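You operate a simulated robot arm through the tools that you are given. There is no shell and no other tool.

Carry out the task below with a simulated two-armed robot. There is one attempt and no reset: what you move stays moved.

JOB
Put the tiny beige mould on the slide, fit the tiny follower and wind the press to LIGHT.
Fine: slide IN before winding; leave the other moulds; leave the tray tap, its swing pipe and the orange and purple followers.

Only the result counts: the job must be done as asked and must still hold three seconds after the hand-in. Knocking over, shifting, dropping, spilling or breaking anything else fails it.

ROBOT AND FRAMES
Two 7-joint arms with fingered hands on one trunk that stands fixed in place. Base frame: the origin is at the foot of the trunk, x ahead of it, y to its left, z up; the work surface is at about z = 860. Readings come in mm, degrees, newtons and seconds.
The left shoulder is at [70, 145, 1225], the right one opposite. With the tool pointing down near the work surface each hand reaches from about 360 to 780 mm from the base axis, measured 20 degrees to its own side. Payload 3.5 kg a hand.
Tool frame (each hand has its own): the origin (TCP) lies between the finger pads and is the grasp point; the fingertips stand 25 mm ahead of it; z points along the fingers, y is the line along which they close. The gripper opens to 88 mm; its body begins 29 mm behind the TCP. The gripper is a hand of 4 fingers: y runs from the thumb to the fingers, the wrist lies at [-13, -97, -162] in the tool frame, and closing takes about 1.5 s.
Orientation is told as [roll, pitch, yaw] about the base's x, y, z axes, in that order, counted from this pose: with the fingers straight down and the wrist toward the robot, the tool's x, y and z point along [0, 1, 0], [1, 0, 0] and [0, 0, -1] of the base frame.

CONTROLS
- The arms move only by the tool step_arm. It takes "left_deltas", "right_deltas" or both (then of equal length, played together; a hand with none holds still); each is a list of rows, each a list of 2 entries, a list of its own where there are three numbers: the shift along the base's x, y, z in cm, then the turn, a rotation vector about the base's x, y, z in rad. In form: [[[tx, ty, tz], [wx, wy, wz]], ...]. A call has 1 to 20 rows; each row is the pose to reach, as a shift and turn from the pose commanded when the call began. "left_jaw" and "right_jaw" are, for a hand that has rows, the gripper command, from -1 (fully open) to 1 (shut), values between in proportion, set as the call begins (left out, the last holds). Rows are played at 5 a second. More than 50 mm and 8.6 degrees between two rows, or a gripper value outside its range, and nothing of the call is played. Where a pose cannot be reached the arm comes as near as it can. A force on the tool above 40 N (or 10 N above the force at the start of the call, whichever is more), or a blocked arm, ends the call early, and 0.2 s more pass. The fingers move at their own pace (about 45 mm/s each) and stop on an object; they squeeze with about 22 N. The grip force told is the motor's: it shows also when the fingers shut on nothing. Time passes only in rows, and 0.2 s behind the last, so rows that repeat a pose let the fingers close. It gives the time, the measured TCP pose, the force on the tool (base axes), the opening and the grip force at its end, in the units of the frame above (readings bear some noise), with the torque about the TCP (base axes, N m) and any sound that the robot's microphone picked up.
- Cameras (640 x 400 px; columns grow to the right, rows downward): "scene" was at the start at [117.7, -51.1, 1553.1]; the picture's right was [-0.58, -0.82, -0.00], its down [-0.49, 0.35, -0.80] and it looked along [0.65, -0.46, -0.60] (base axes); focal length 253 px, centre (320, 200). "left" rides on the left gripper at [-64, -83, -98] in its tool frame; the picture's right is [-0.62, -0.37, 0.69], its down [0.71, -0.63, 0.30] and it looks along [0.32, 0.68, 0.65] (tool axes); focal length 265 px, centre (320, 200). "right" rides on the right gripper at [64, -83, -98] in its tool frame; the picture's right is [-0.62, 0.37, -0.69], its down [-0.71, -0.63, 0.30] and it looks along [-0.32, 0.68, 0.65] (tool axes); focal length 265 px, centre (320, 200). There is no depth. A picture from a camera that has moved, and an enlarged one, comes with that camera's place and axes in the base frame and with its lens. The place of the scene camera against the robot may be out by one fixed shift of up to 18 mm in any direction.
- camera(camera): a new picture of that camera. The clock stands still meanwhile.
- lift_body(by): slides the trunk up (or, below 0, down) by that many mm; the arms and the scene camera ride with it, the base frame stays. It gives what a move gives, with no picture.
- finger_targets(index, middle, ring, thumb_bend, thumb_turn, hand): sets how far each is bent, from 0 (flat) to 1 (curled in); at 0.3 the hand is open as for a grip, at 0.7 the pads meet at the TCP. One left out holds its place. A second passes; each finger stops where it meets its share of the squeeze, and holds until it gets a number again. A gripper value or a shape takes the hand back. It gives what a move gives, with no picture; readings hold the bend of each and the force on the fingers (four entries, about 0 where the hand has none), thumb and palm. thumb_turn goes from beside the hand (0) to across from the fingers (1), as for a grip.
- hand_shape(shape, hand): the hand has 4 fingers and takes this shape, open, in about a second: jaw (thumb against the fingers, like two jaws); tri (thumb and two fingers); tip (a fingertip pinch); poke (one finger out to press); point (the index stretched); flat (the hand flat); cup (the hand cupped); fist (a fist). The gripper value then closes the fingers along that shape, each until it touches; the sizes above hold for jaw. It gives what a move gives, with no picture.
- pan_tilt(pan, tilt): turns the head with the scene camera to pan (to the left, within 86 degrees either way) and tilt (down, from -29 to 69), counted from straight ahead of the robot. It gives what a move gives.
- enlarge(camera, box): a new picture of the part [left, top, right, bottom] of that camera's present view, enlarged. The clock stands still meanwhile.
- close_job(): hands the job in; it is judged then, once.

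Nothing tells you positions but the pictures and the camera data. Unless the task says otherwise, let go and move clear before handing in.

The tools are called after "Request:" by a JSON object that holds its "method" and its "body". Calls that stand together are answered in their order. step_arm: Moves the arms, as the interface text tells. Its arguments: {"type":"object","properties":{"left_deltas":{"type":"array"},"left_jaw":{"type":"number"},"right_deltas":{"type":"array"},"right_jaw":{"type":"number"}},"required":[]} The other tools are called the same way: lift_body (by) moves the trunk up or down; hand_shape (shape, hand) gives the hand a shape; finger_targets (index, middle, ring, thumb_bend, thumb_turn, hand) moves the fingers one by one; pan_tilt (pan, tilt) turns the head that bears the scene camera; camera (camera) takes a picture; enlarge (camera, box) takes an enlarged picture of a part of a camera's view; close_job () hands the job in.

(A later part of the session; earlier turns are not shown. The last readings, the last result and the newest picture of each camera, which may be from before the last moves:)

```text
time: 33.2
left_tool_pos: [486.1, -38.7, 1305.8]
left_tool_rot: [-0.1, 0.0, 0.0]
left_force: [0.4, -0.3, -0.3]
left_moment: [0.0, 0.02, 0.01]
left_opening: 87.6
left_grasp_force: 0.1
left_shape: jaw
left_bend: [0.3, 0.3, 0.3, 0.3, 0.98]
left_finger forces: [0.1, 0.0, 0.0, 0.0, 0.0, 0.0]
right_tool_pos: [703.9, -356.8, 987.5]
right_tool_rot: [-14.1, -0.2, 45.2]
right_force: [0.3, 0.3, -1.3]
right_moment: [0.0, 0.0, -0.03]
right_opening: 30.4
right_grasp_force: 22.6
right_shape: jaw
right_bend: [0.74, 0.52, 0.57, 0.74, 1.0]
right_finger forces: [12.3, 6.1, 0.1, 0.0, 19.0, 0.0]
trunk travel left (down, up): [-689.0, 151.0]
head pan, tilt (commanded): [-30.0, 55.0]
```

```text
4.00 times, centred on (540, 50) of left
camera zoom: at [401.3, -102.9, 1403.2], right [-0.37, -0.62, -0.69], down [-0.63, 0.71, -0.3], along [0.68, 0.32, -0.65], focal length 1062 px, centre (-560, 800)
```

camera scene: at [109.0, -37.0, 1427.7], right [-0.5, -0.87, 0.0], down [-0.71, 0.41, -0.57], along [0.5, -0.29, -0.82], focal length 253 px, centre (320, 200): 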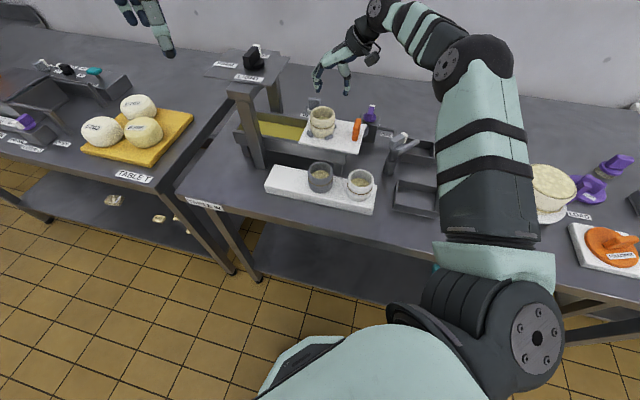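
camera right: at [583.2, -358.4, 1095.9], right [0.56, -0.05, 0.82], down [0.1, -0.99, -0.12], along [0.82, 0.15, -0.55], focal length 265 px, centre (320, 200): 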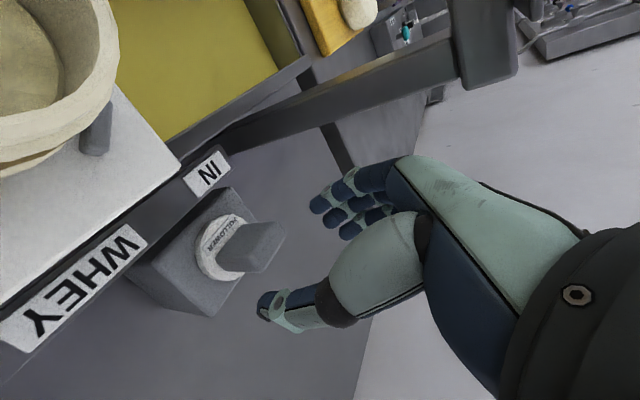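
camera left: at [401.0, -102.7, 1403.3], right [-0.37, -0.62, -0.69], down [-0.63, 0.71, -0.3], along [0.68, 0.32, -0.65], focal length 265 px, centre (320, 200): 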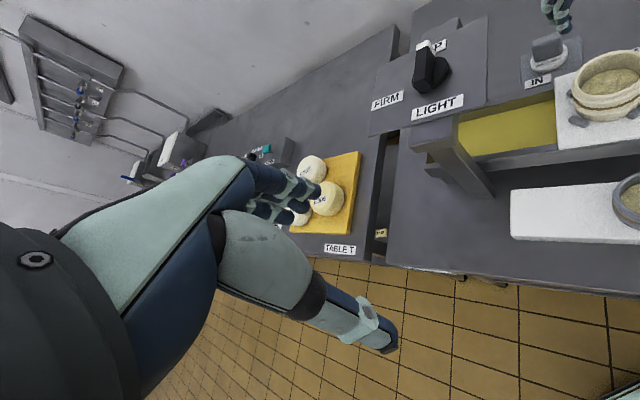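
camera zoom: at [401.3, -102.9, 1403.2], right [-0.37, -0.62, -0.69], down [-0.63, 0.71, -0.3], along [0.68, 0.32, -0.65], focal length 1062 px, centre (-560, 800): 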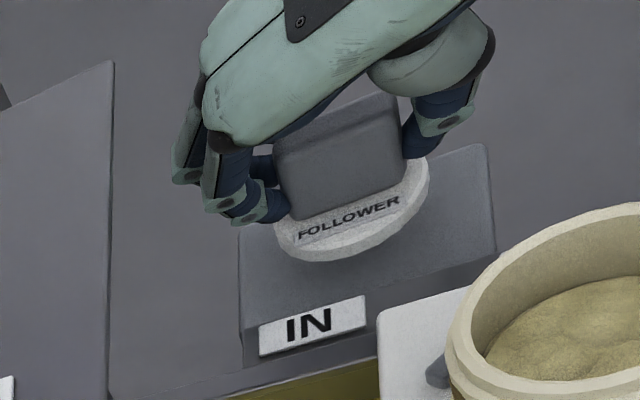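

The follower is up, level and well held. I'll carry it out from under the press side, then up and over to the mould.

Request:
{"method": "step_arm", "body": {"right_deltas": [[[0, 0, 1.7], [0, 0, 0]], [[0, 0, 3.4], [0, 0, 0]], [[-2.1, -2.1, 3.6], [0, 0, 0]], [[-4.24, -4.24, 4.5], [0, 0, 0]], [[-4.24, -4.24, 9.0], [0, 0, 0]], [[-6.5, -1.7, 10.5], [0, 0, 0]], [[-9.3, 1.4, 10.5], [0, 0, 0]], [[-11.5, 3.9, 10.5], [0, 0, 0]], [[-12.59, 5.21, 10.5], [0, 0, 0]], [[-12.59, 5.21, 10.5], [0, 0, 0]]]}}

Request:
{"method": "camera", "body": {"camera": "right"}}

Request:
{"method": "enlarge", "body": {"camera": "scene", "box": [260, 50, 400, 170]}}

Request:
{"method": "enlarge", "body": {"camera": "left", "box": [480, 20, 640, 150]}}

```text
time: 35.5
left_tool_pos: [485.2, -40.1, 1305.3]
left_tool_rot: [-0.1, 0.1, 0.0]
left_force: [-0.4, 0.2, -0.3]
left_moment: [-0.05, 0.01, 0.01]
left_opening: 87.7
left_grasp_force: 0.1
left_shape: jaw
left_bend: [0.3, 0.3, 0.3, 0.3, 0.98]
left_finger forces: [0.0, 0.0, 0.0, 0.1, 0.0, 0.0]
right_tool_pos: [577.5, -307.9, 1092.8]
right_tool_rot: [-14.1, -0.2, 45.1]
right_force: [0.0, 0.5, -0.8]
right_moment: [-0.01, -0.04, 0.03]
right_opening: 28.6
right_grasp_force: 22.3
right_shape: jaw
right_bend: [0.74, 0.55, 0.58, 0.75, 1.0]
right_finger forces: [14.9, 4.5, 0.0, 0.0, 17.7, 0.1]
trunk travel left (down, up): [-689.0, 151.0]
head pan, tilt (commanded): [-30.0, 55.0]
```

```text
taken
camera right: at [456.9, -305.2, 1171.9], right [0.56, -0.05, 0.82], down [0.1, -0.99, -0.12], along [0.82, 0.15, -0.55], focal length 265 px, centre (320, 200)
```

right: 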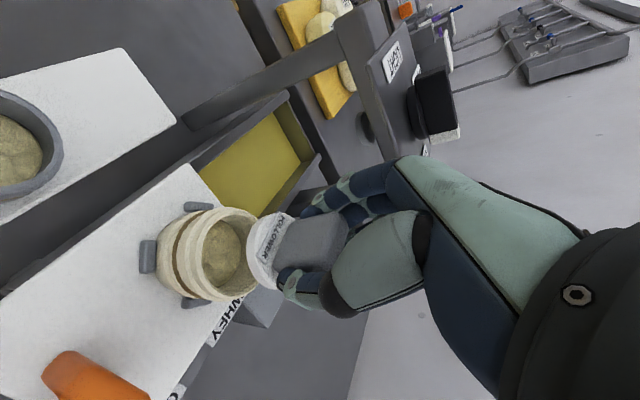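

```text
3.33 times, centred on (330, 110) of scene
camera zoom: at [109.5, -37.5, 1427.7], right [-0.5, -0.87, 0.0], down [-0.71, 0.41, -0.57], along [0.5, -0.29, -0.82], focal length 844 px, centre (287, 500)
```

zoom: 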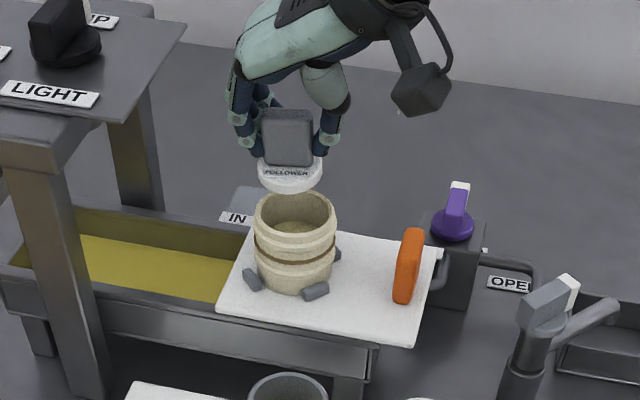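

```text
3.08 times, centred on (560, 85) of left
camera zoom: at [401.5, -103.3, 1403.1], right [-0.37, -0.62, -0.69], down [-0.63, 0.71, -0.3], along [0.68, 0.32, -0.65], focal length 817 px, centre (-418, 554)
```

zoom: 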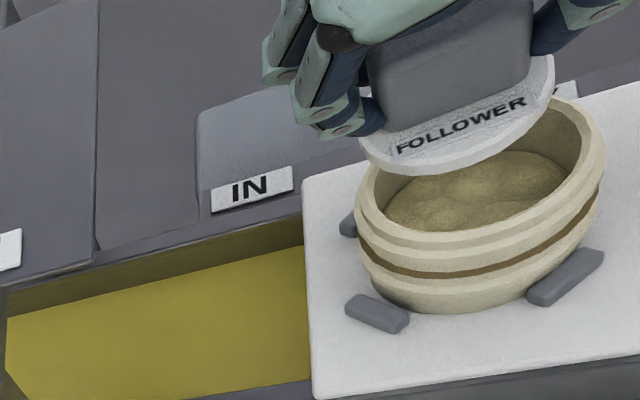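

The follower hangs just over the mould. I'll zoom in to align it precisely.

Request:
{"method": "enlarge", "body": {"camera": "scene", "box": [305, 75, 355, 125]}}

Request:
{"method": "enlarge", "body": {"camera": "right", "box": [130, 170, 360, 330]}}

```text
8.00 times, centred on (330, 100) of scene
camera zoom: at [109.5, -37.5, 1427.7], right [-0.5, -0.87, 0.0], down [-0.71, 0.41, -0.57], along [0.5, -0.29, -0.82], focal length 2025 px, centre (240, 1000)
```

zoom: 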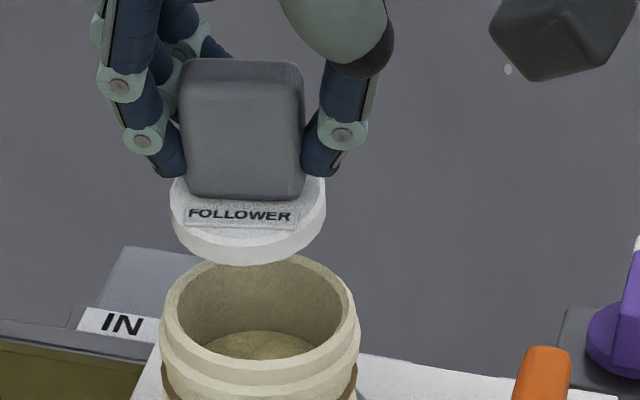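

```text
2.50 times, centred on (245, 250) of right
camera zoom: at [456.9, -305.2, 1171.9], right [0.56, -0.05, 0.82], down [0.1, -0.99, -0.12], along [0.82, 0.15, -0.55], focal length 664 px, centre (508, 75)
```

zoom: 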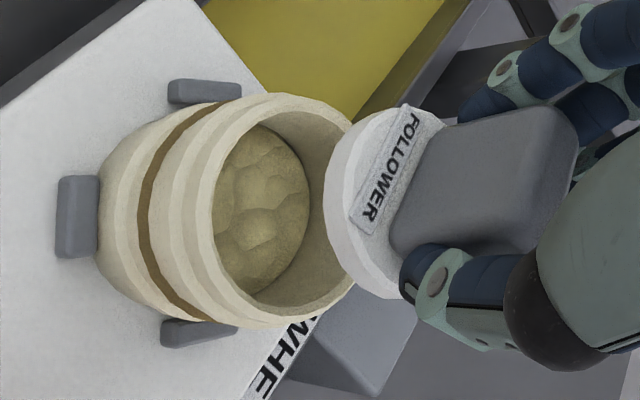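

I estimate the follower's axis near (583.5,-310) and the mould at (579,-312). I'll confirm with a closer left-hand view before shifting.

Request:
{"method": "enlarge", "body": {"camera": "left", "box": [560, 30, 640, 110]}}

Request:
{"method": "enlarge", "body": {"camera": "scene", "box": [305, 95, 355, 145]}}

```text
5.00 times, centred on (600, 70) of left
camera zoom: at [401.5, -103.3, 1403.1], right [-0.37, -0.62, -0.69], down [-0.63, 0.71, -0.3], along [0.68, 0.32, -0.65], focal length 1327 px, centre (-1080, 850)
```

zoom: 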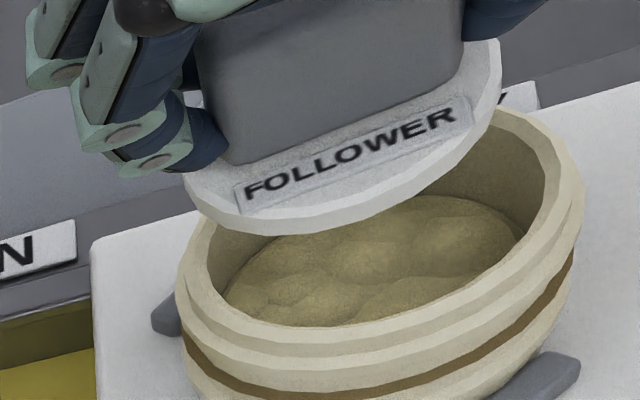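

```text
8.00 times, centred on (330, 120) of scene
camera zoom: at [109.5, -37.5, 1427.7], right [-0.5, -0.87, 0.0], down [-0.71, 0.41, -0.57], along [0.5, -0.29, -0.82], focal length 2025 px, centre (240, 840)
```

zoom: 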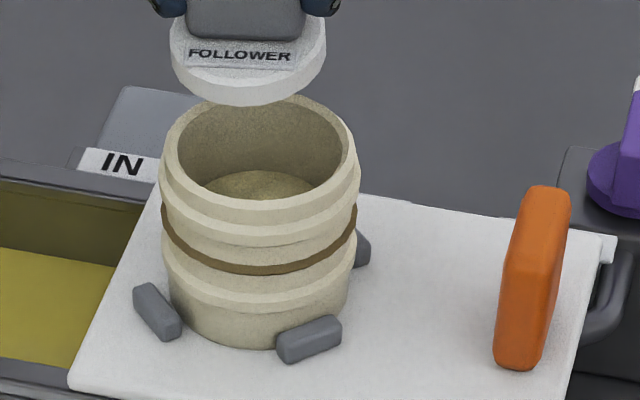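

The three views agree that the follower must move about (-4.7,-1.9) mm. I'll shift and lower it to just above the rim, then check again.

Request:
{"method": "step_arm", "body": {"right_deltas": [[[-0.47, -0.19, 0], [0, 0, 0]], [[-0.47, -0.19, -0.8], [0, 0, 0]], [[-0.47, -0.19, -1.6], [0, 0, 0]], [[-0.47, -0.19, -2.4], [0, 0, 0]], [[-0.47, -0.19, -2.4], [0, 0, 0]]]}}

Request:
{"method": "enlarge", "body": {"camera": "scene", "box": [305, 85, 355, 135]}}

Request:
{"method": "enlarge", "body": {"camera": "right", "box": [150, 150, 350, 330]}}

Request:
{"method": "enlarge", "body": {"camera": "left", "box": [560, 30, 640, 110]}}

```text
time: 36.6
left_tool_pos: [484.9, -39.9, 1304.7]
left_tool_rot: [0.0, 0.0, 0.0]
left_force: [-0.6, 1.3, -0.4]
left_moment: [0.04, 0.01, 0.02]
left_opening: 87.8
left_grasp_force: 0.1
left_shape: jaw
left_bend: [0.3, 0.3, 0.3, 0.3, 0.98]
left_finger forces: [0.0, 0.2, 0.0, 0.0, 0.0, 0.1]
right_tool_pos: [573.8, -307.6, 1067.3]
right_tool_rot: [-14.1, -0.2, 45.1]
right_force: [0.0, -0.1, 0.2]
right_moment: [0.03, 0.04, 0.01]
right_opening: 28.2
right_grasp_force: 22.3
right_shape: jaw
right_bend: [0.74, 0.55, 0.58, 0.75, 1.0]
right_finger forces: [14.8, 4.3, 0.0, 0.0, 17.7, 0.1]
trunk travel left (down, up): [-689.0, 151.0]
head pan, tilt (commanded): [-30.0, 55.0]
```

```text
8.00 times, centred on (330, 110) of scene
camera zoom: at [109.2, -37.0, 1427.7], right [-0.5, -0.87, 0.0], down [-0.71, 0.41, -0.57], along [0.5, -0.29, -0.82], focal length 2025 px, centre (240, 920)
```

zoom: 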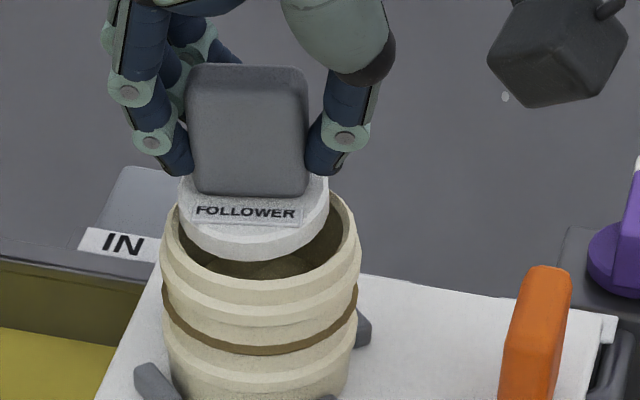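

```text
2.22 times, centred on (250, 240) of right
camera zoom: at [453.9, -305.3, 1147.5], right [0.56, -0.05, 0.82], down [0.1, -0.99, -0.12], along [0.82, 0.15, -0.55], focal length 590 px, centre (476, 111)
```

zoom: 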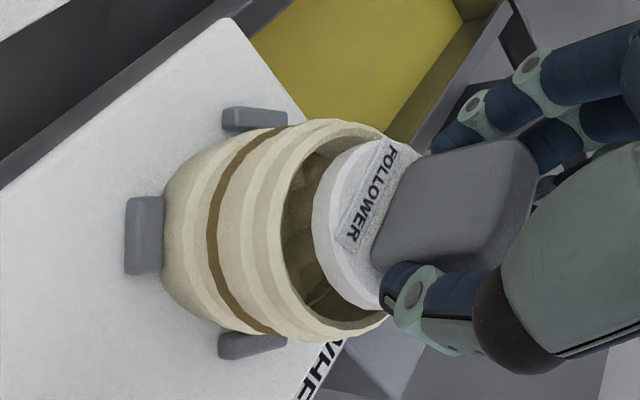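

```text
5.00 times, centred on (600, 70) of left
camera zoom: at [401.2, -102.8, 1403.2], right [-0.37, -0.62, -0.69], down [-0.63, 0.71, -0.3], along [0.68, 0.32, -0.65], focal length 1327 px, centre (-1080, 850)
```

zoom: 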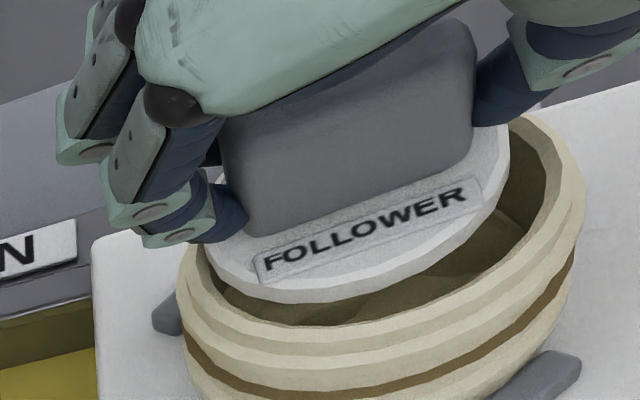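

It's close; the disc still needs about 2 mm toward -y. I'll correct that and begin lowering it into the mould.

Request:
{"method": "step_arm", "body": {"right_deltas": [[[0, -0.22, 0], [0, 0, 0]], [[0, -0.22, 0], [0, 0, 0]], [[0, -0.22, -0.3], [0, 0, 0]]]}}

Request:
{"method": "enlarge", "body": {"camera": "scene", "box": [305, 85, 355, 135]}}

Request:
{"method": "enlarge", "body": {"camera": "right", "box": [150, 150, 350, 330]}}

Request:
{"method": "enlarge", "body": {"camera": "left", "box": [560, 30, 640, 110]}}

```text
time: 37.5
left_tool_pos: [484.9, -39.4, 1304.5]
left_tool_rot: [0.0, -0.1, 0.0]
left_force: [0.0, 0.0, 0.2]
left_moment: [-0.03, 0.0, 0.01]
left_opening: 87.6
left_grasp_force: 0.1
left_shape: jaw
left_bend: [0.3, 0.3, 0.3, 0.3, 0.98]
left_finger forces: [0.0, 0.1, 0.0, 0.0, 0.0, 0.0]
right_tool_pos: [574.1, -311.4, 1065.0]
right_tool_rot: [-14.1, -0.3, 45.1]
right_force: [-0.2, -0.4, -0.3]
right_moment: [0.0, 0.01, 0.01]
right_opening: 28.6
right_grasp_force: 21.9
right_shape: jaw
right_bend: [0.74, 0.55, 0.58, 0.75, 1.0]
right_finger forces: [14.7, 4.3, 0.1, 0.0, 17.7, 0.1]
trunk travel left (down, up): [-689.0, 151.0]
head pan, tilt (commanded): [-30.0, 55.0]
```

```text
8.00 times, centred on (330, 110) of scene
camera zoom: at [109.0, -37.0, 1427.7], right [-0.5, -0.87, 0.0], down [-0.71, 0.41, -0.57], along [0.5, -0.29, -0.82], focal length 2025 px, centre (240, 920)
```

zoom: 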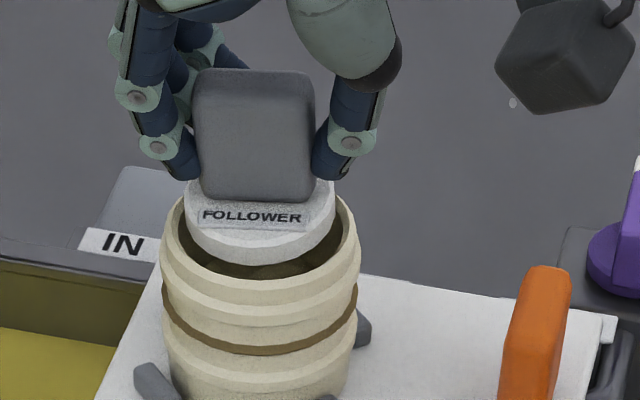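

```text
2.22 times, centred on (250, 240) of right
camera zoom: at [453.3, -307.3, 1145.5], right [0.56, -0.05, 0.82], down [0.1, -0.99, -0.12], along [0.82, 0.15, -0.55], focal length 590 px, centre (476, 111)
```

zoom: 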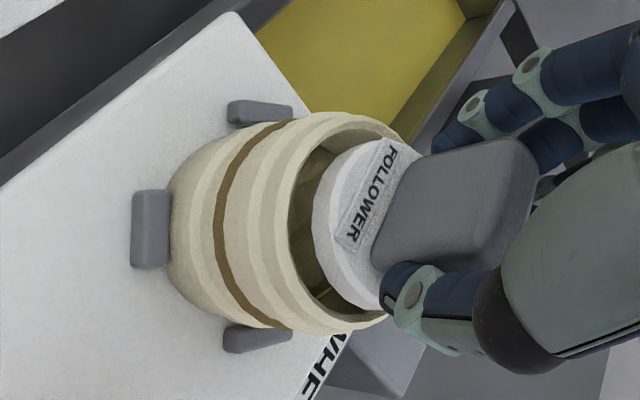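

```text
5.00 times, centred on (600, 70) of left
camera zoom: at [401.0, -102.7, 1403.3], right [-0.37, -0.62, -0.69], down [-0.63, 0.71, -0.3], along [0.68, 0.32, -0.65], focal length 1327 px, centre (-1080, 850)
```

zoom: 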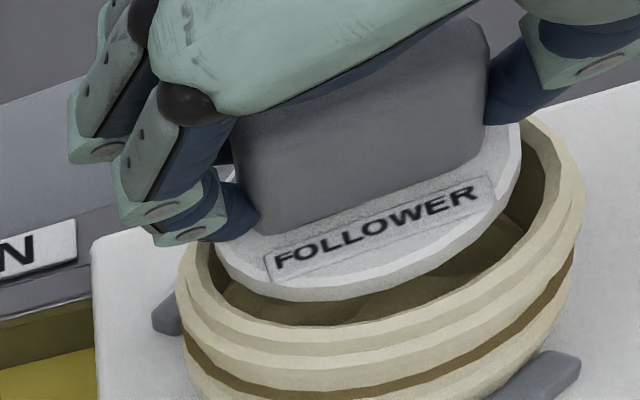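

The disc is now centred to under 1 mm. I'll lower it into the mould slowly until the fingertips are just above the rim.

Request:
{"method": "step_arm", "body": {"right_deltas": [[[0, 0, -0.4], [0, 0, 0]], [[0, 0, -0.8], [0, 0, 0]], [[0, 0, -1.2], [0, 0, 0]], [[0, 0, -1.5], [0, 0, 0]]]}}

Request:
{"method": "enlarge", "body": {"camera": "scene", "box": [305, 85, 355, 135]}}

Request:
{"method": "enlarge", "body": {"camera": "right", "box": [150, 150, 350, 330]}}

```text
time: 38.5
left_tool_pos: [485.4, -41.1, 1306.0]
left_tool_rot: [0.0, 0.1, 0.0]
left_force: [0.8, -0.6, -0.9]
left_moment: [0.0, 0.0, -0.02]
left_opening: 87.8
left_grasp_force: 0.0
left_shape: jaw
left_bend: [0.3, 0.3, 0.3, 0.3, 0.98]
left_finger forces: [0.0, 0.0, 0.0, 0.1, 0.0, 0.1]
right_tool_pos: [573.6, -308.9, 1050.6]
right_tool_rot: [-14.1, -0.2, 45.1]
right_force: [0.0, -0.8, 0.6]
right_moment: [0.0, 0.01, 0.0]
right_opening: 28.6
right_grasp_force: 21.9
right_shape: jaw
right_bend: [0.74, 0.56, 0.58, 0.75, 1.0]
right_finger forces: [15.9, 4.7, 0.0, 0.0, 17.6, 0.0]
trunk travel left (down, up): [-689.0, 151.0]
head pan, tilt (commanded): [-30.0, 55.0]
```

```text
8.00 times, centred on (330, 110) of scene
camera zoom: at [108.9, -37.0, 1427.7], right [-0.5, -0.87, 0.0], down [-0.71, 0.41, -0.57], along [0.5, -0.29, -0.82], focal length 2025 px, centre (240, 920)
```

zoom: 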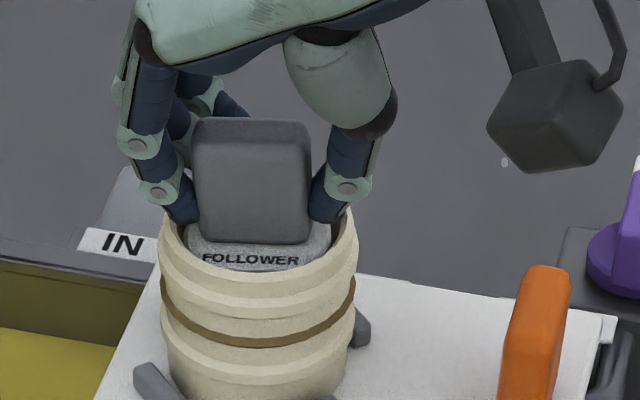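

```text
2.22 times, centred on (250, 240) of right
camera zoom: at [452.7, -306.7, 1130.5], right [0.56, -0.05, 0.82], down [0.1, -0.99, -0.12], along [0.82, 0.15, -0.55], focal length 590 px, centre (476, 111)
```

zoom: 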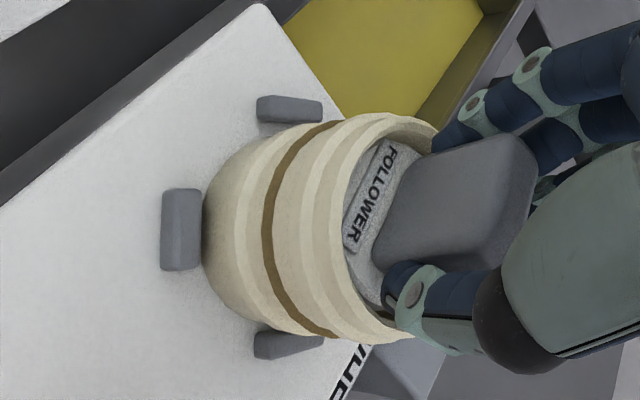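

The disc has entered the mould freely, with no contact force. I'll lower a few more millimetres, watching for contact.

Request:
{"method": "step_arm", "body": {"right_deltas": [[[0, 0, -0.25], [0, 0, 0]], [[0, 0, -0.5], [0, 0, 0]]]}}

Request:
{"method": "enlarge", "body": {"camera": "scene", "box": [305, 85, 355, 135]}}

Request:
{"method": "enlarge", "body": {"camera": "left", "box": [560, 30, 640, 110]}}

```text
time: 39.0
left_tool_pos: [484.1, -39.0, 1305.3]
left_tool_rot: [0.0, 0.1, -0.1]
left_force: [-0.1, -0.1, 0.0]
left_moment: [0.02, 0.01, 0.01]
left_opening: 87.6
left_grasp_force: 0.0
left_shape: jaw
left_bend: [0.3, 0.3, 0.3, 0.3, 0.98]
left_finger forces: [0.0, 0.0, 0.0, 0.1, 0.1, 0.0]
right_tool_pos: [573.2, -308.8, 1046.7]
right_tool_rot: [-14.3, -0.4, 45.2]
right_force: [-0.1, -1.6, 7.4]
right_moment: [0.09, -0.08, -0.01]
right_opening: 28.4
right_grasp_force: 22.1
right_shape: jaw
right_bend: [0.74, 0.56, 0.58, 0.75, 1.0]
right_finger forces: [25.6, 5.2, 0.1, 0.0, 20.8, 0.0]
trunk travel left (down, up): [-689.0, 151.0]
head pan, tilt (commanded): [-30.0, 55.0]
```

```text
8.00 times, centred on (330, 110) of scene
camera zoom: at [107.5, -36.7, 1428.0], right [-0.5, -0.87, 0.0], down [-0.71, 0.41, -0.57], along [0.5, -0.29, -0.82], focal length 2025 px, centre (240, 920)
```

zoom: 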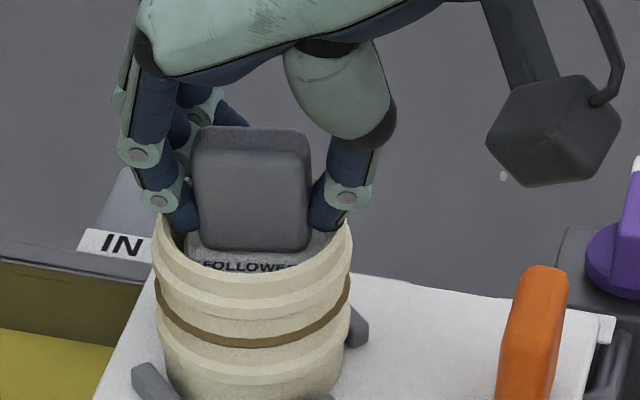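

```text
5.00 times, centred on (600, 70) of left
camera zoom: at [399.5, -102.5, 1403.9], right [-0.37, -0.62, -0.69], down [-0.63, 0.71, -0.3], along [0.68, 0.32, -0.65], focal length 1327 px, centre (-1080, 850)
```

zoom: 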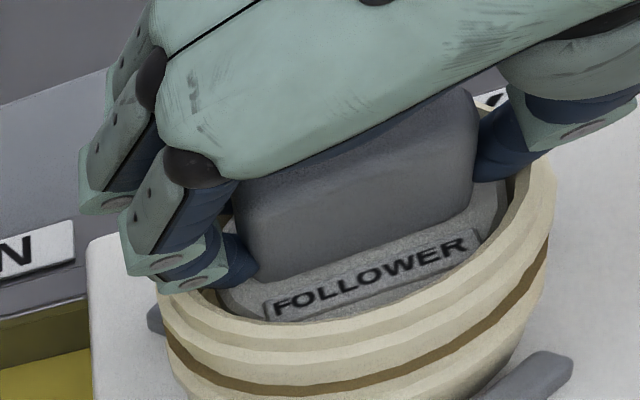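

The index fingertip has just touched the rim, so this is as low as I should go. I'll raise 3 mm to relieve it, then open the fingers to let the follower settle in the mould.

Request:
{"method": "step_arm", "body": {"right_deltas": [[[0, 0, 0.2], [0, 0, 0]], [[0, 0, 0.35], [0, 0, 0]], [[0, 0, 0.35], [0, 0, 0]]]}}

Request:
{"method": "step_arm", "body": {"right_deltas": [[[0, 0, 0], [0, 0, 0]], [[0, 0, 0], [0, 0, 0]], [[0, 0, 0], [0, 0, 0]], [[0, 0, 0], [0, 0, 0]], [[0, 0, 0], [0, 0, 0]]], "right_jaw": -0.2}}

Request:
{"method": "enlarge", "body": {"camera": "scene", "box": [305, 85, 355, 135]}}

Request:
{"method": "enlarge", "body": {"camera": "right", "box": [150, 150, 350, 330]}}

Request:
{"method": "enlarge", "body": {"camera": "left", "box": [560, 30, 640, 110]}}

```text
time: 39.9
left_tool_pos: [485.6, -38.6, 1304.6]
left_tool_rot: [0.0, 0.0, -0.1]
left_force: [-0.3, -0.3, 0.0]
left_moment: [-0.06, -0.01, -0.03]
left_opening: 87.6
left_grasp_force: 0.0
left_shape: jaw
left_bend: [0.3, 0.3, 0.3, 0.3, 0.98]
left_finger forces: [0.0, 0.0, 0.0, 0.1, 0.0, 0.1]
right_tool_pos: [573.5, -309.9, 1048.8]
right_tool_rot: [-14.0, -0.2, 45.1]
right_force: [-0.5, -0.3, 1.3]
right_moment: [0.01, 0.03, -0.02]
right_opening: 28.4
right_grasp_force: 22.1
right_shape: jaw
right_bend: [0.74, 0.56, 0.58, 0.75, 1.0]
right_finger forces: [15.4, 4.5, 0.1, 0.0, 17.5, 0.0]
trunk travel left (down, up): [-689.0, 151.0]
head pan, tilt (commanded): [-30.0, 55.0]
```

```text
time: 41.0
left_tool_pos: [484.4, -39.4, 1304.3]
left_tool_rot: [0.0, 0.0, 0.0]
left_force: [-0.2, 0.3, 1.3]
left_moment: [0.0, -0.03, -0.01]
left_opening: 87.7
left_grasp_force: 0.0
left_shape: jaw
left_bend: [0.3, 0.3, 0.3, 0.3, 0.98]
left_finger forces: [0.0, 0.0, 0.0, 0.1, 0.1, 0.0]
right_tool_pos: [572.9, -308.8, 1050.0]
right_tool_rot: [-14.1, -0.3, 45.1]
right_force: [-1.8, -0.1, 0.6]
right_moment: [0.0, 0.0, -0.02]
right_opening: 51.8
right_grasp_force: 0.0
right_shape: jaw
right_bend: [0.74, 0.41, 0.37, 0.65, 1.0]
right_finger forces: [1.6, 0.0, 0.0, 0.1, 0.0, 0.0]
trunk travel left (down, up): [-689.0, 151.0]
head pan, tilt (commanded): [-30.0, 55.0]
```

```text
8.00 times, centred on (330, 110) of scene
camera zoom: at [108.7, -37.2, 1427.7], right [-0.5, -0.87, 0.0], down [-0.71, 0.41, -0.57], along [0.5, -0.29, -0.82], focal length 2025 px, centre (240, 920)
```

zoom: 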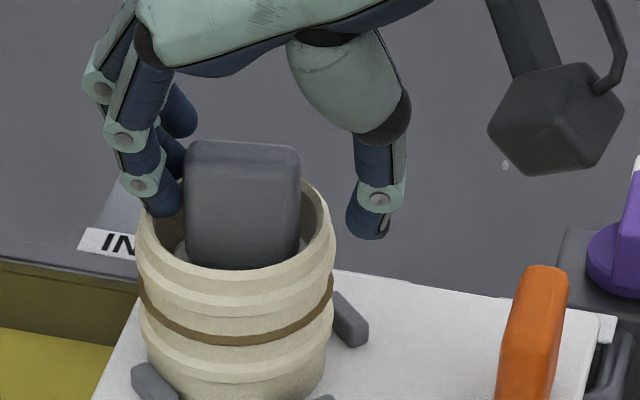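

```text
2.22 times, centred on (250, 240) of right
camera zoom: at [452.5, -307.0, 1129.7], right [0.56, -0.05, 0.82], down [0.1, -0.99, -0.12], along [0.82, 0.15, -0.55], focal length 590 px, centre (476, 111)
```

zoom: 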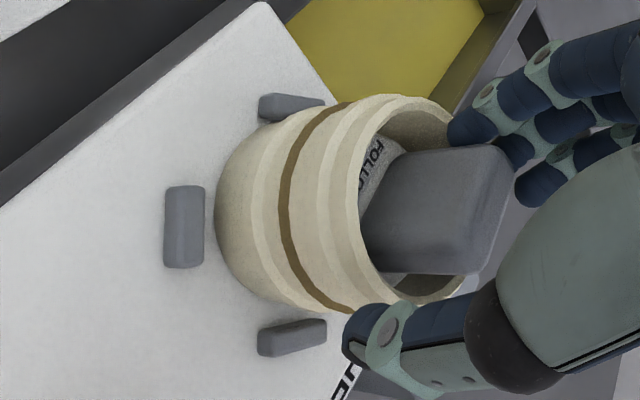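

```text
5.00 times, centred on (600, 70) of left
camera zoom: at [400.7, -103.0, 1403.4], right [-0.37, -0.62, -0.69], down [-0.63, 0.71, -0.3], along [0.68, 0.32, -0.65], focal length 1327 px, centre (-1080, 850)
```

zoom: 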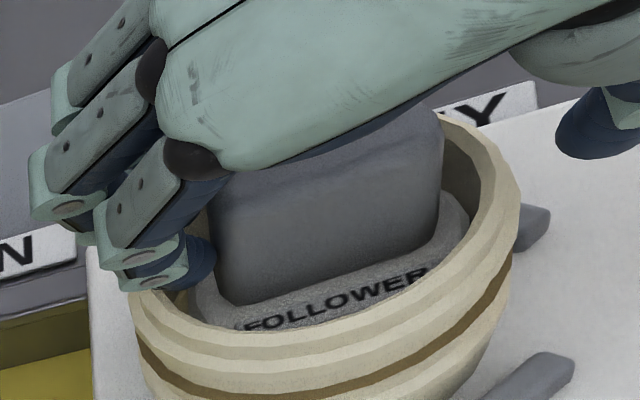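

Opening the hand pulled the mould a few millimetres toward the press, because the index finger is still inside its rim. I'll look closely before moving anything.

Request:
{"method": "enlarge", "body": {"camera": "right", "box": [250, 170, 350, 270]}}

Request:
{"method": "enlarge", "body": {"camera": "left", "box": [565, 60, 625, 110]}}

Request:
{"method": "enlarge", "body": {"camera": "scene", "box": [310, 100, 350, 140]}}

```text
4.00 times, centred on (300, 220) of right
camera zoom: at [452.5, -307.0, 1129.7], right [0.56, -0.05, 0.82], down [0.1, -0.99, -0.12], along [0.82, 0.15, -0.55], focal length 1062 px, centre (400, 120)
```

zoom: 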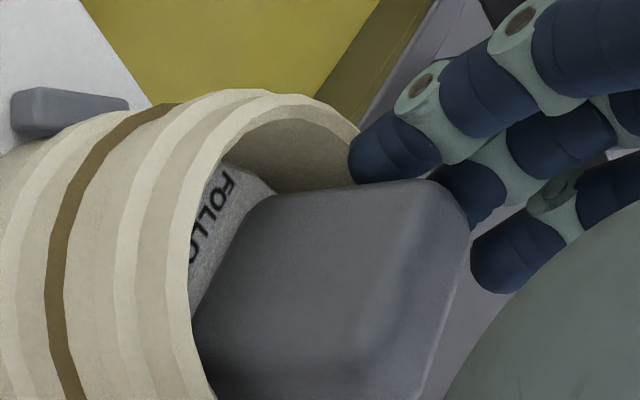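

```text
8.00 times, centred on (595, 85) of left
camera zoom: at [400.7, -103.0, 1403.4], right [-0.37, -0.62, -0.69], down [-0.63, 0.71, -0.3], along [0.68, 0.32, -0.65], focal length 2123 px, centre (-1880, 1120)
```

zoom: 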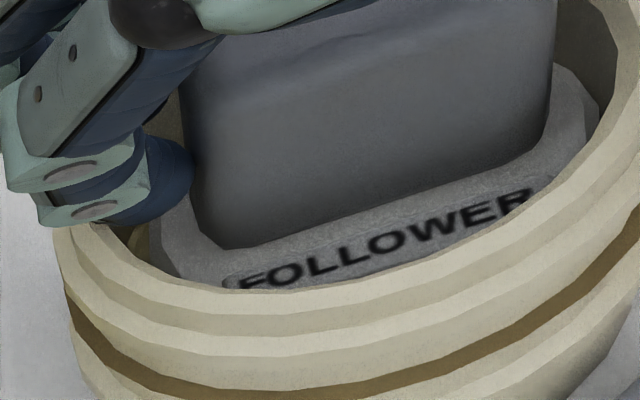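

```text
10.00 times, centred on (330, 120) of scene
camera zoom: at [108.7, -37.2, 1427.7], right [-0.5, -0.87, 0.0], down [-0.71, 0.41, -0.57], along [0.5, -0.29, -0.82], focal length 2531 px, centre (220, 1000)
```

zoom: 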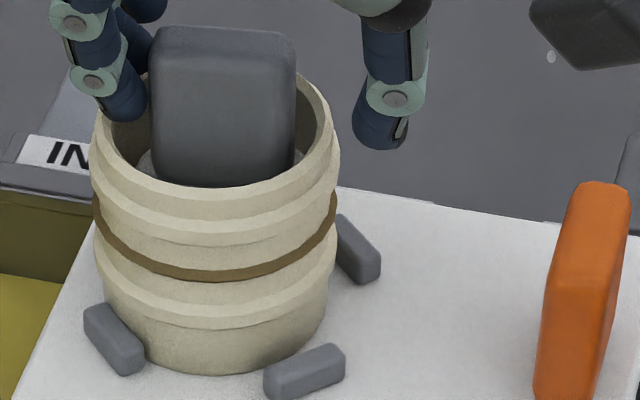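

The index and middle tips are just inside the rim on the press side; the follower has dropped in flat. I'll lift the hand straight up to free them.

Request:
{"method": "step_arm", "body": {"right_deltas": [[[0, 0, 0.4], [0, 0, 0]], [[0, 0, 0.9], [0, 0, 0]], [[0, 0, 1.6], [0, 0, 0]], [[0, 0, 3.5], [0, 0, 0]], [[0, 0, 6.5], [0, 0, 0]], [[0, 0, 6.5], [0, 0, 0]]]}}

Request:
{"method": "enlarge", "body": {"camera": "scene", "box": [300, 90, 360, 150]}}

Request:
{"method": "enlarge", "body": {"camera": "right", "box": [100, 130, 340, 330]}}

Request:
{"method": "enlarge", "body": {"camera": "left", "box": [540, 30, 640, 130]}}

```text
time: 42.5
left_tool_pos: [486.6, -40.6, 1304.1]
left_tool_rot: [0.0, 0.1, 0.0]
left_force: [-0.7, 0.1, -1.0]
left_moment: [0.01, -0.01, 0.01]
left_opening: 87.2
left_grasp_force: 0.1
left_shape: jaw
left_bend: [0.3, 0.3, 0.3, 0.3, 0.98]
left_finger forces: [0.0, 0.0, 0.0, 0.0, 0.0, 0.0]
right_tool_pos: [574.7, -309.9, 1114.1]
right_tool_rot: [-14.1, -0.2, 45.1]
right_force: [0.4, 0.6, 0.0]
right_moment: [-0.02, -0.02, 0.0]
right_opening: 52.4
right_grasp_force: 0.0
right_shape: jaw
right_bend: [0.29, 0.41, 0.37, 0.65, 1.0]
right_finger forces: [0.0, 0.0, 0.0, 0.0, 0.0, 0.0]
trunk travel left (down, up): [-689.0, 151.0]
head pan, tilt (commanded): [-30.0, 55.0]
```

```text
6.67 times, centred on (330, 120) of scene
camera zoom: at [109.5, -37.2, 1427.7], right [-0.5, -0.87, 0.0], down [-0.71, 0.41, -0.57], along [0.5, -0.29, -0.82], focal length 1688 px, centre (253, 733)
```

zoom: 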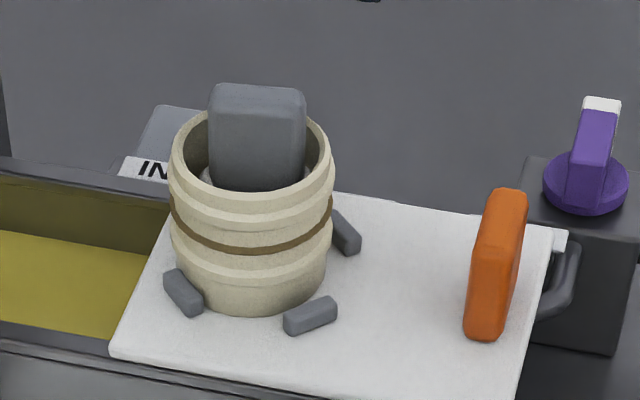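

```text
2.00 times, centred on (220, 230) of right
camera zoom: at [454.4, -306.5, 1194.2], right [0.56, -0.05, 0.82], down [0.1, -0.99, -0.12], along [0.82, 0.15, -0.55], focal length 531 px, centre (520, 140)
```

zoom: 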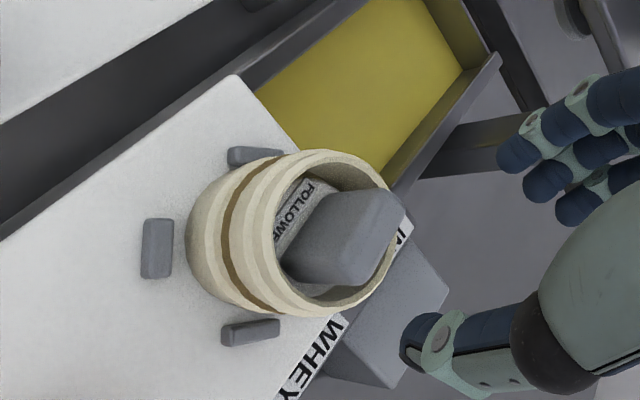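

```text
4.00 times, centred on (590, 80) of left
camera zoom: at [401.5, -103.0, 1403.1], right [-0.37, -0.62, -0.69], down [-0.63, 0.71, -0.3], along [0.68, 0.32, -0.65], focal length 1062 px, centre (-760, 680)
```

zoom: 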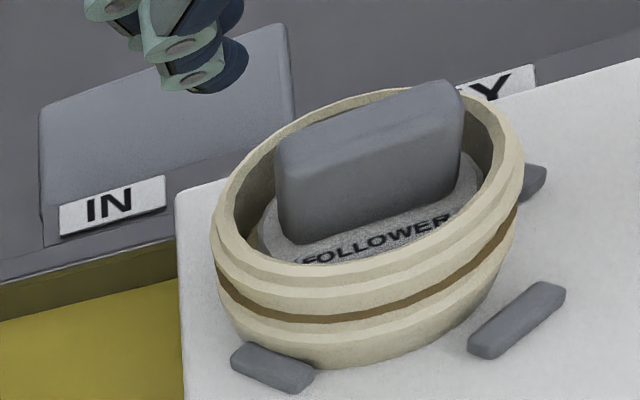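

The follower is in the mould, but the mould now leans against the press-side pegs, about 7 mm off centre. I'll straighten the hand, open it fully and re-centre the mould by closing around it from both sides along the slide axis.

Request:
{"method": "step_arm", "body": {"right_deltas": [[[0.15, 0.05, 0], [0.087, 0.087, 0]], [[0.3, 0.1, 0], [0.174, 0.174, 0]], [[0.41, 0.11, 0], [0.174, 0.174, 0]], [[0.41, 0.11, -1.5], [0.174, 0.174, 0]], [[0.41, 0.11, -3.0], [0.174, 0.174, 0]], [[0.41, 0.11, -3.0], [0.174, 0.174, 0]]], "right_jaw": -1}}

Request:
{"method": "camera", "body": {"camera": "right"}}

Request:
{"method": "enlarge", "body": {"camera": "scene", "box": [290, 60, 370, 150]}}

```text
time: 43.9
left_tool_pos: [485.1, -37.9, 1304.6]
left_tool_rot: [0.1, 0.0, 0.1]
left_force: [0.3, 0.1, 0.7]
left_moment: [-0.02, -0.04, -0.02]
left_opening: 87.7
left_grasp_force: 0.0
left_shape: jaw
left_bend: [0.3, 0.3, 0.3, 0.3, 0.98]
left_finger forces: [0.0, 0.0, 0.1, 0.0, 0.0, 0.0]
right_tool_pos: [579.2, -307.9, 1084.7]
right_tool_rot: [-0.1, -0.3, 44.9]
right_force: [-0.1, -0.5, 0.1]
right_moment: [0.01, 0.02, -0.04]
right_opening: 87.7
right_grasp_force: 0.1
right_shape: jaw
right_bend: [0.3, 0.3, 0.3, 0.3, 0.98]
right_finger forces: [0.0, 0.0, 0.0, 0.0, 0.1, 0.1]
trunk travel left (down, up): [-689.0, 151.0]
head pan, tilt (commanded): [-30.0, 55.0]
```

```text
taken
camera right: at [473.0, -321.1, 1182.9], right [0.7, -0.18, 0.69], down [0.06, -0.95, -0.31], along [0.71, 0.26, -0.65], focal length 265 px, centre (320, 200)
```

right: 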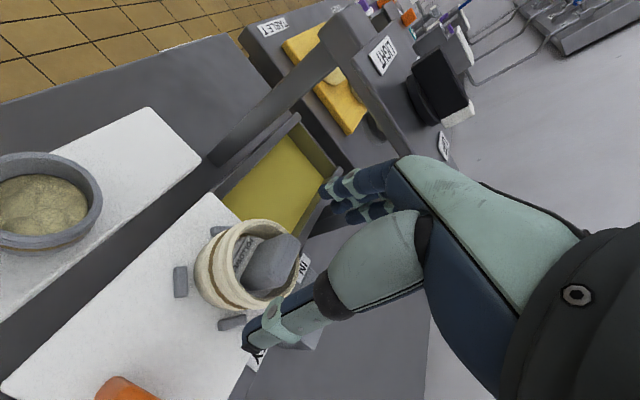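

```text
4.44 times, centred on (330, 105) of scene
camera zoom: at [108.6, -36.5, 1427.8], right [-0.5, -0.87, 0.0], down [-0.71, 0.41, -0.57], along [0.5, -0.29, -0.82], focal length 1125 px, centre (276, 622)
```

zoom: 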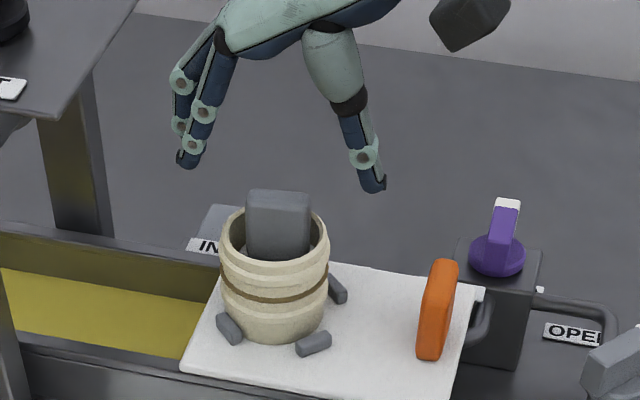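

Fingers and thumb straddle the mould along the slide axis. I'll lower to z≈1020 (palm just above the follower's fin, tips beside the upper mould) with a small shift away from the press.

Request:
{"method": "step_arm", "body": {"right_deltas": [[[-0.14, -0.14, -1.5], [0, 0, 0]], [[-0.14, -0.14, -3.0], [0, 0, 0]], [[-0.14, -0.14, -4.5], [0, 0, 0]], [[-0.14, -0.14, -5.6], [0, 0, 0]], [[-0.14, -0.14, -6.4], [0, 0, 0]], [[-0.14, -0.14, -6.4], [0, 0, 0]]]}}

Request:
{"method": "enlarge", "body": {"camera": "scene", "box": [290, 70, 370, 150]}}

Request:
{"method": "enlarge", "body": {"camera": "right", "box": [130, 130, 390, 350]}}

```text
time: 45.2
left_tool_pos: [484.6, -39.2, 1305.5]
left_tool_rot: [0.0, 0.0, 0.0]
left_force: [0.8, 0.4, -0.2]
left_moment: [-0.03, -0.01, 0.02]
left_opening: 87.7
left_grasp_force: 0.0
left_shape: jaw
left_bend: [0.3, 0.3, 0.3, 0.3, 0.98]
left_finger forces: [0.0, 0.1, 0.0, 0.0, 0.1, 0.0]
right_tool_pos: [576.3, -309.0, 1020.6]
right_tool_rot: [0.1, -0.3, 45.0]
right_force: [0.1, 0.3, -1.1]
right_moment: [0.03, 0.01, -0.03]
right_opening: 88.0
right_grasp_force: 0.1
right_shape: jaw
right_bend: [0.3, 0.3, 0.3, 0.3, 0.98]
right_finger forces: [0.1, 0.1, 0.1, 0.0, 0.1, 0.1]
trunk travel left (down, up): [-689.0, 151.0]
head pan, tilt (commanded): [-30.0, 55.0]
```

```text
5.00 times, centred on (330, 110) of scene
camera zoom: at [109.1, -37.0, 1427.7], right [-0.5, -0.87, 0.0], down [-0.71, 0.41, -0.57], along [0.5, -0.29, -0.82], focal length 1266 px, centre (270, 650)
```

zoom: 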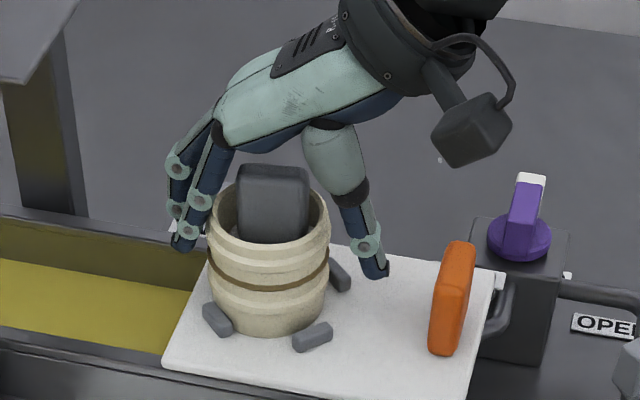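

```text
1.82 times, centred on (260, 240) of right
camera zoom: at [471.0, -322.6, 1119.3], right [0.7, -0.18, 0.69], down [0.06, -0.95, -0.31], along [0.71, 0.26, -0.65], focal length 483 px, centre (429, 127)
```

zoom: 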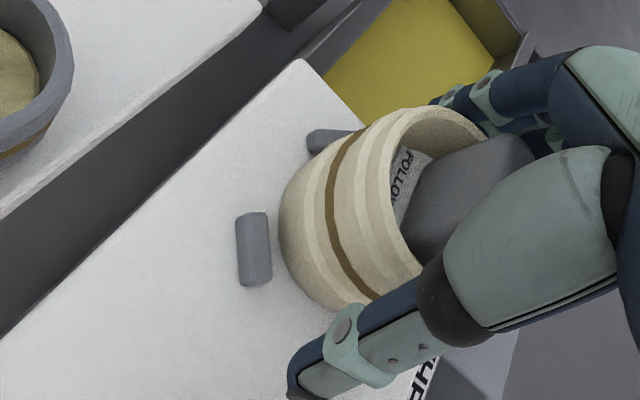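

The hand is around the upper mould with no contact yet. I'll close gently to about the mould's own diameter so it is nudged back to centre.

Request:
{"method": "step_arm", "body": {"right_deltas": [[[0, 0, 0], [0, 0, 0]], [[0, 0, 0], [0, 0, 0]], [[0, 0, 0], [0, 0, 0]], [[0, 0, 0], [0, 0, 0]], [[0, 0, 0], [0, 0, 0]]], "right_jaw": -0.4}}

Request:
{"method": "enlarge", "body": {"camera": "scene", "box": [290, 70, 370, 150]}}

Request:
{"method": "enlarge", "body": {"camera": "right", "box": [130, 130, 390, 350]}}

```text
time: 46.5
left_tool_pos: [484.7, -39.9, 1305.8]
left_tool_rot: [0.0, 0.1, 0.0]
left_force: [-0.1, 0.2, -0.2]
left_moment: [-0.02, 0.04, -0.03]
left_opening: 87.6
left_grasp_force: 0.1
left_shape: jaw
left_bend: [0.3, 0.3, 0.3, 0.3, 0.98]
left_finger forces: [0.0, 0.1, 0.0, 0.0, 0.0, 0.0]
right_tool_pos: [577.0, -311.8, 1020.8]
right_tool_rot: [0.0, -0.3, 45.0]
right_force: [0.6, -0.2, -0.6]
right_moment: [-0.04, 0.05, -0.02]
right_opening: 62.3
right_grasp_force: 0.0
right_shape: jaw
right_bend: [0.27, 0.37, 0.34, 0.58, 0.99]
right_finger forces: [0.0, 0.2, 0.1, 0.1, 0.0, 0.1]
trunk travel left (down, up): [-689.0, 151.0]
head pan, tilt (commanded): [-30.0, 55.0]
```

```text
5.00 times, centred on (330, 110) of scene
camera zoom: at [109.2, -37.0, 1427.7], right [-0.5, -0.87, 0.0], down [-0.71, 0.41, -0.57], along [0.5, -0.29, -0.82], focal length 1266 px, centre (270, 650)
```

zoom: 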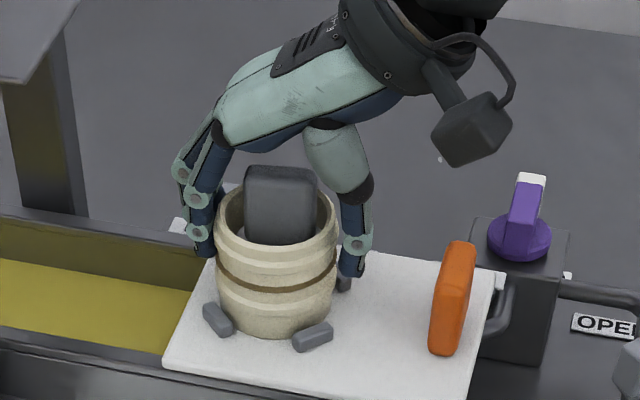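

```text
1.82 times, centred on (260, 240) of right
camera zoom: at [471.2, -322.6, 1119.5], right [0.7, -0.18, 0.69], down [0.06, -0.95, -0.31], along [0.71, 0.26, -0.65], focal length 483 px, centre (429, 127)
```

zoom: 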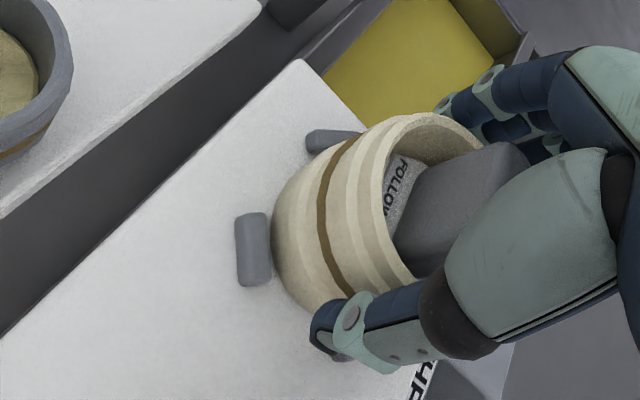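

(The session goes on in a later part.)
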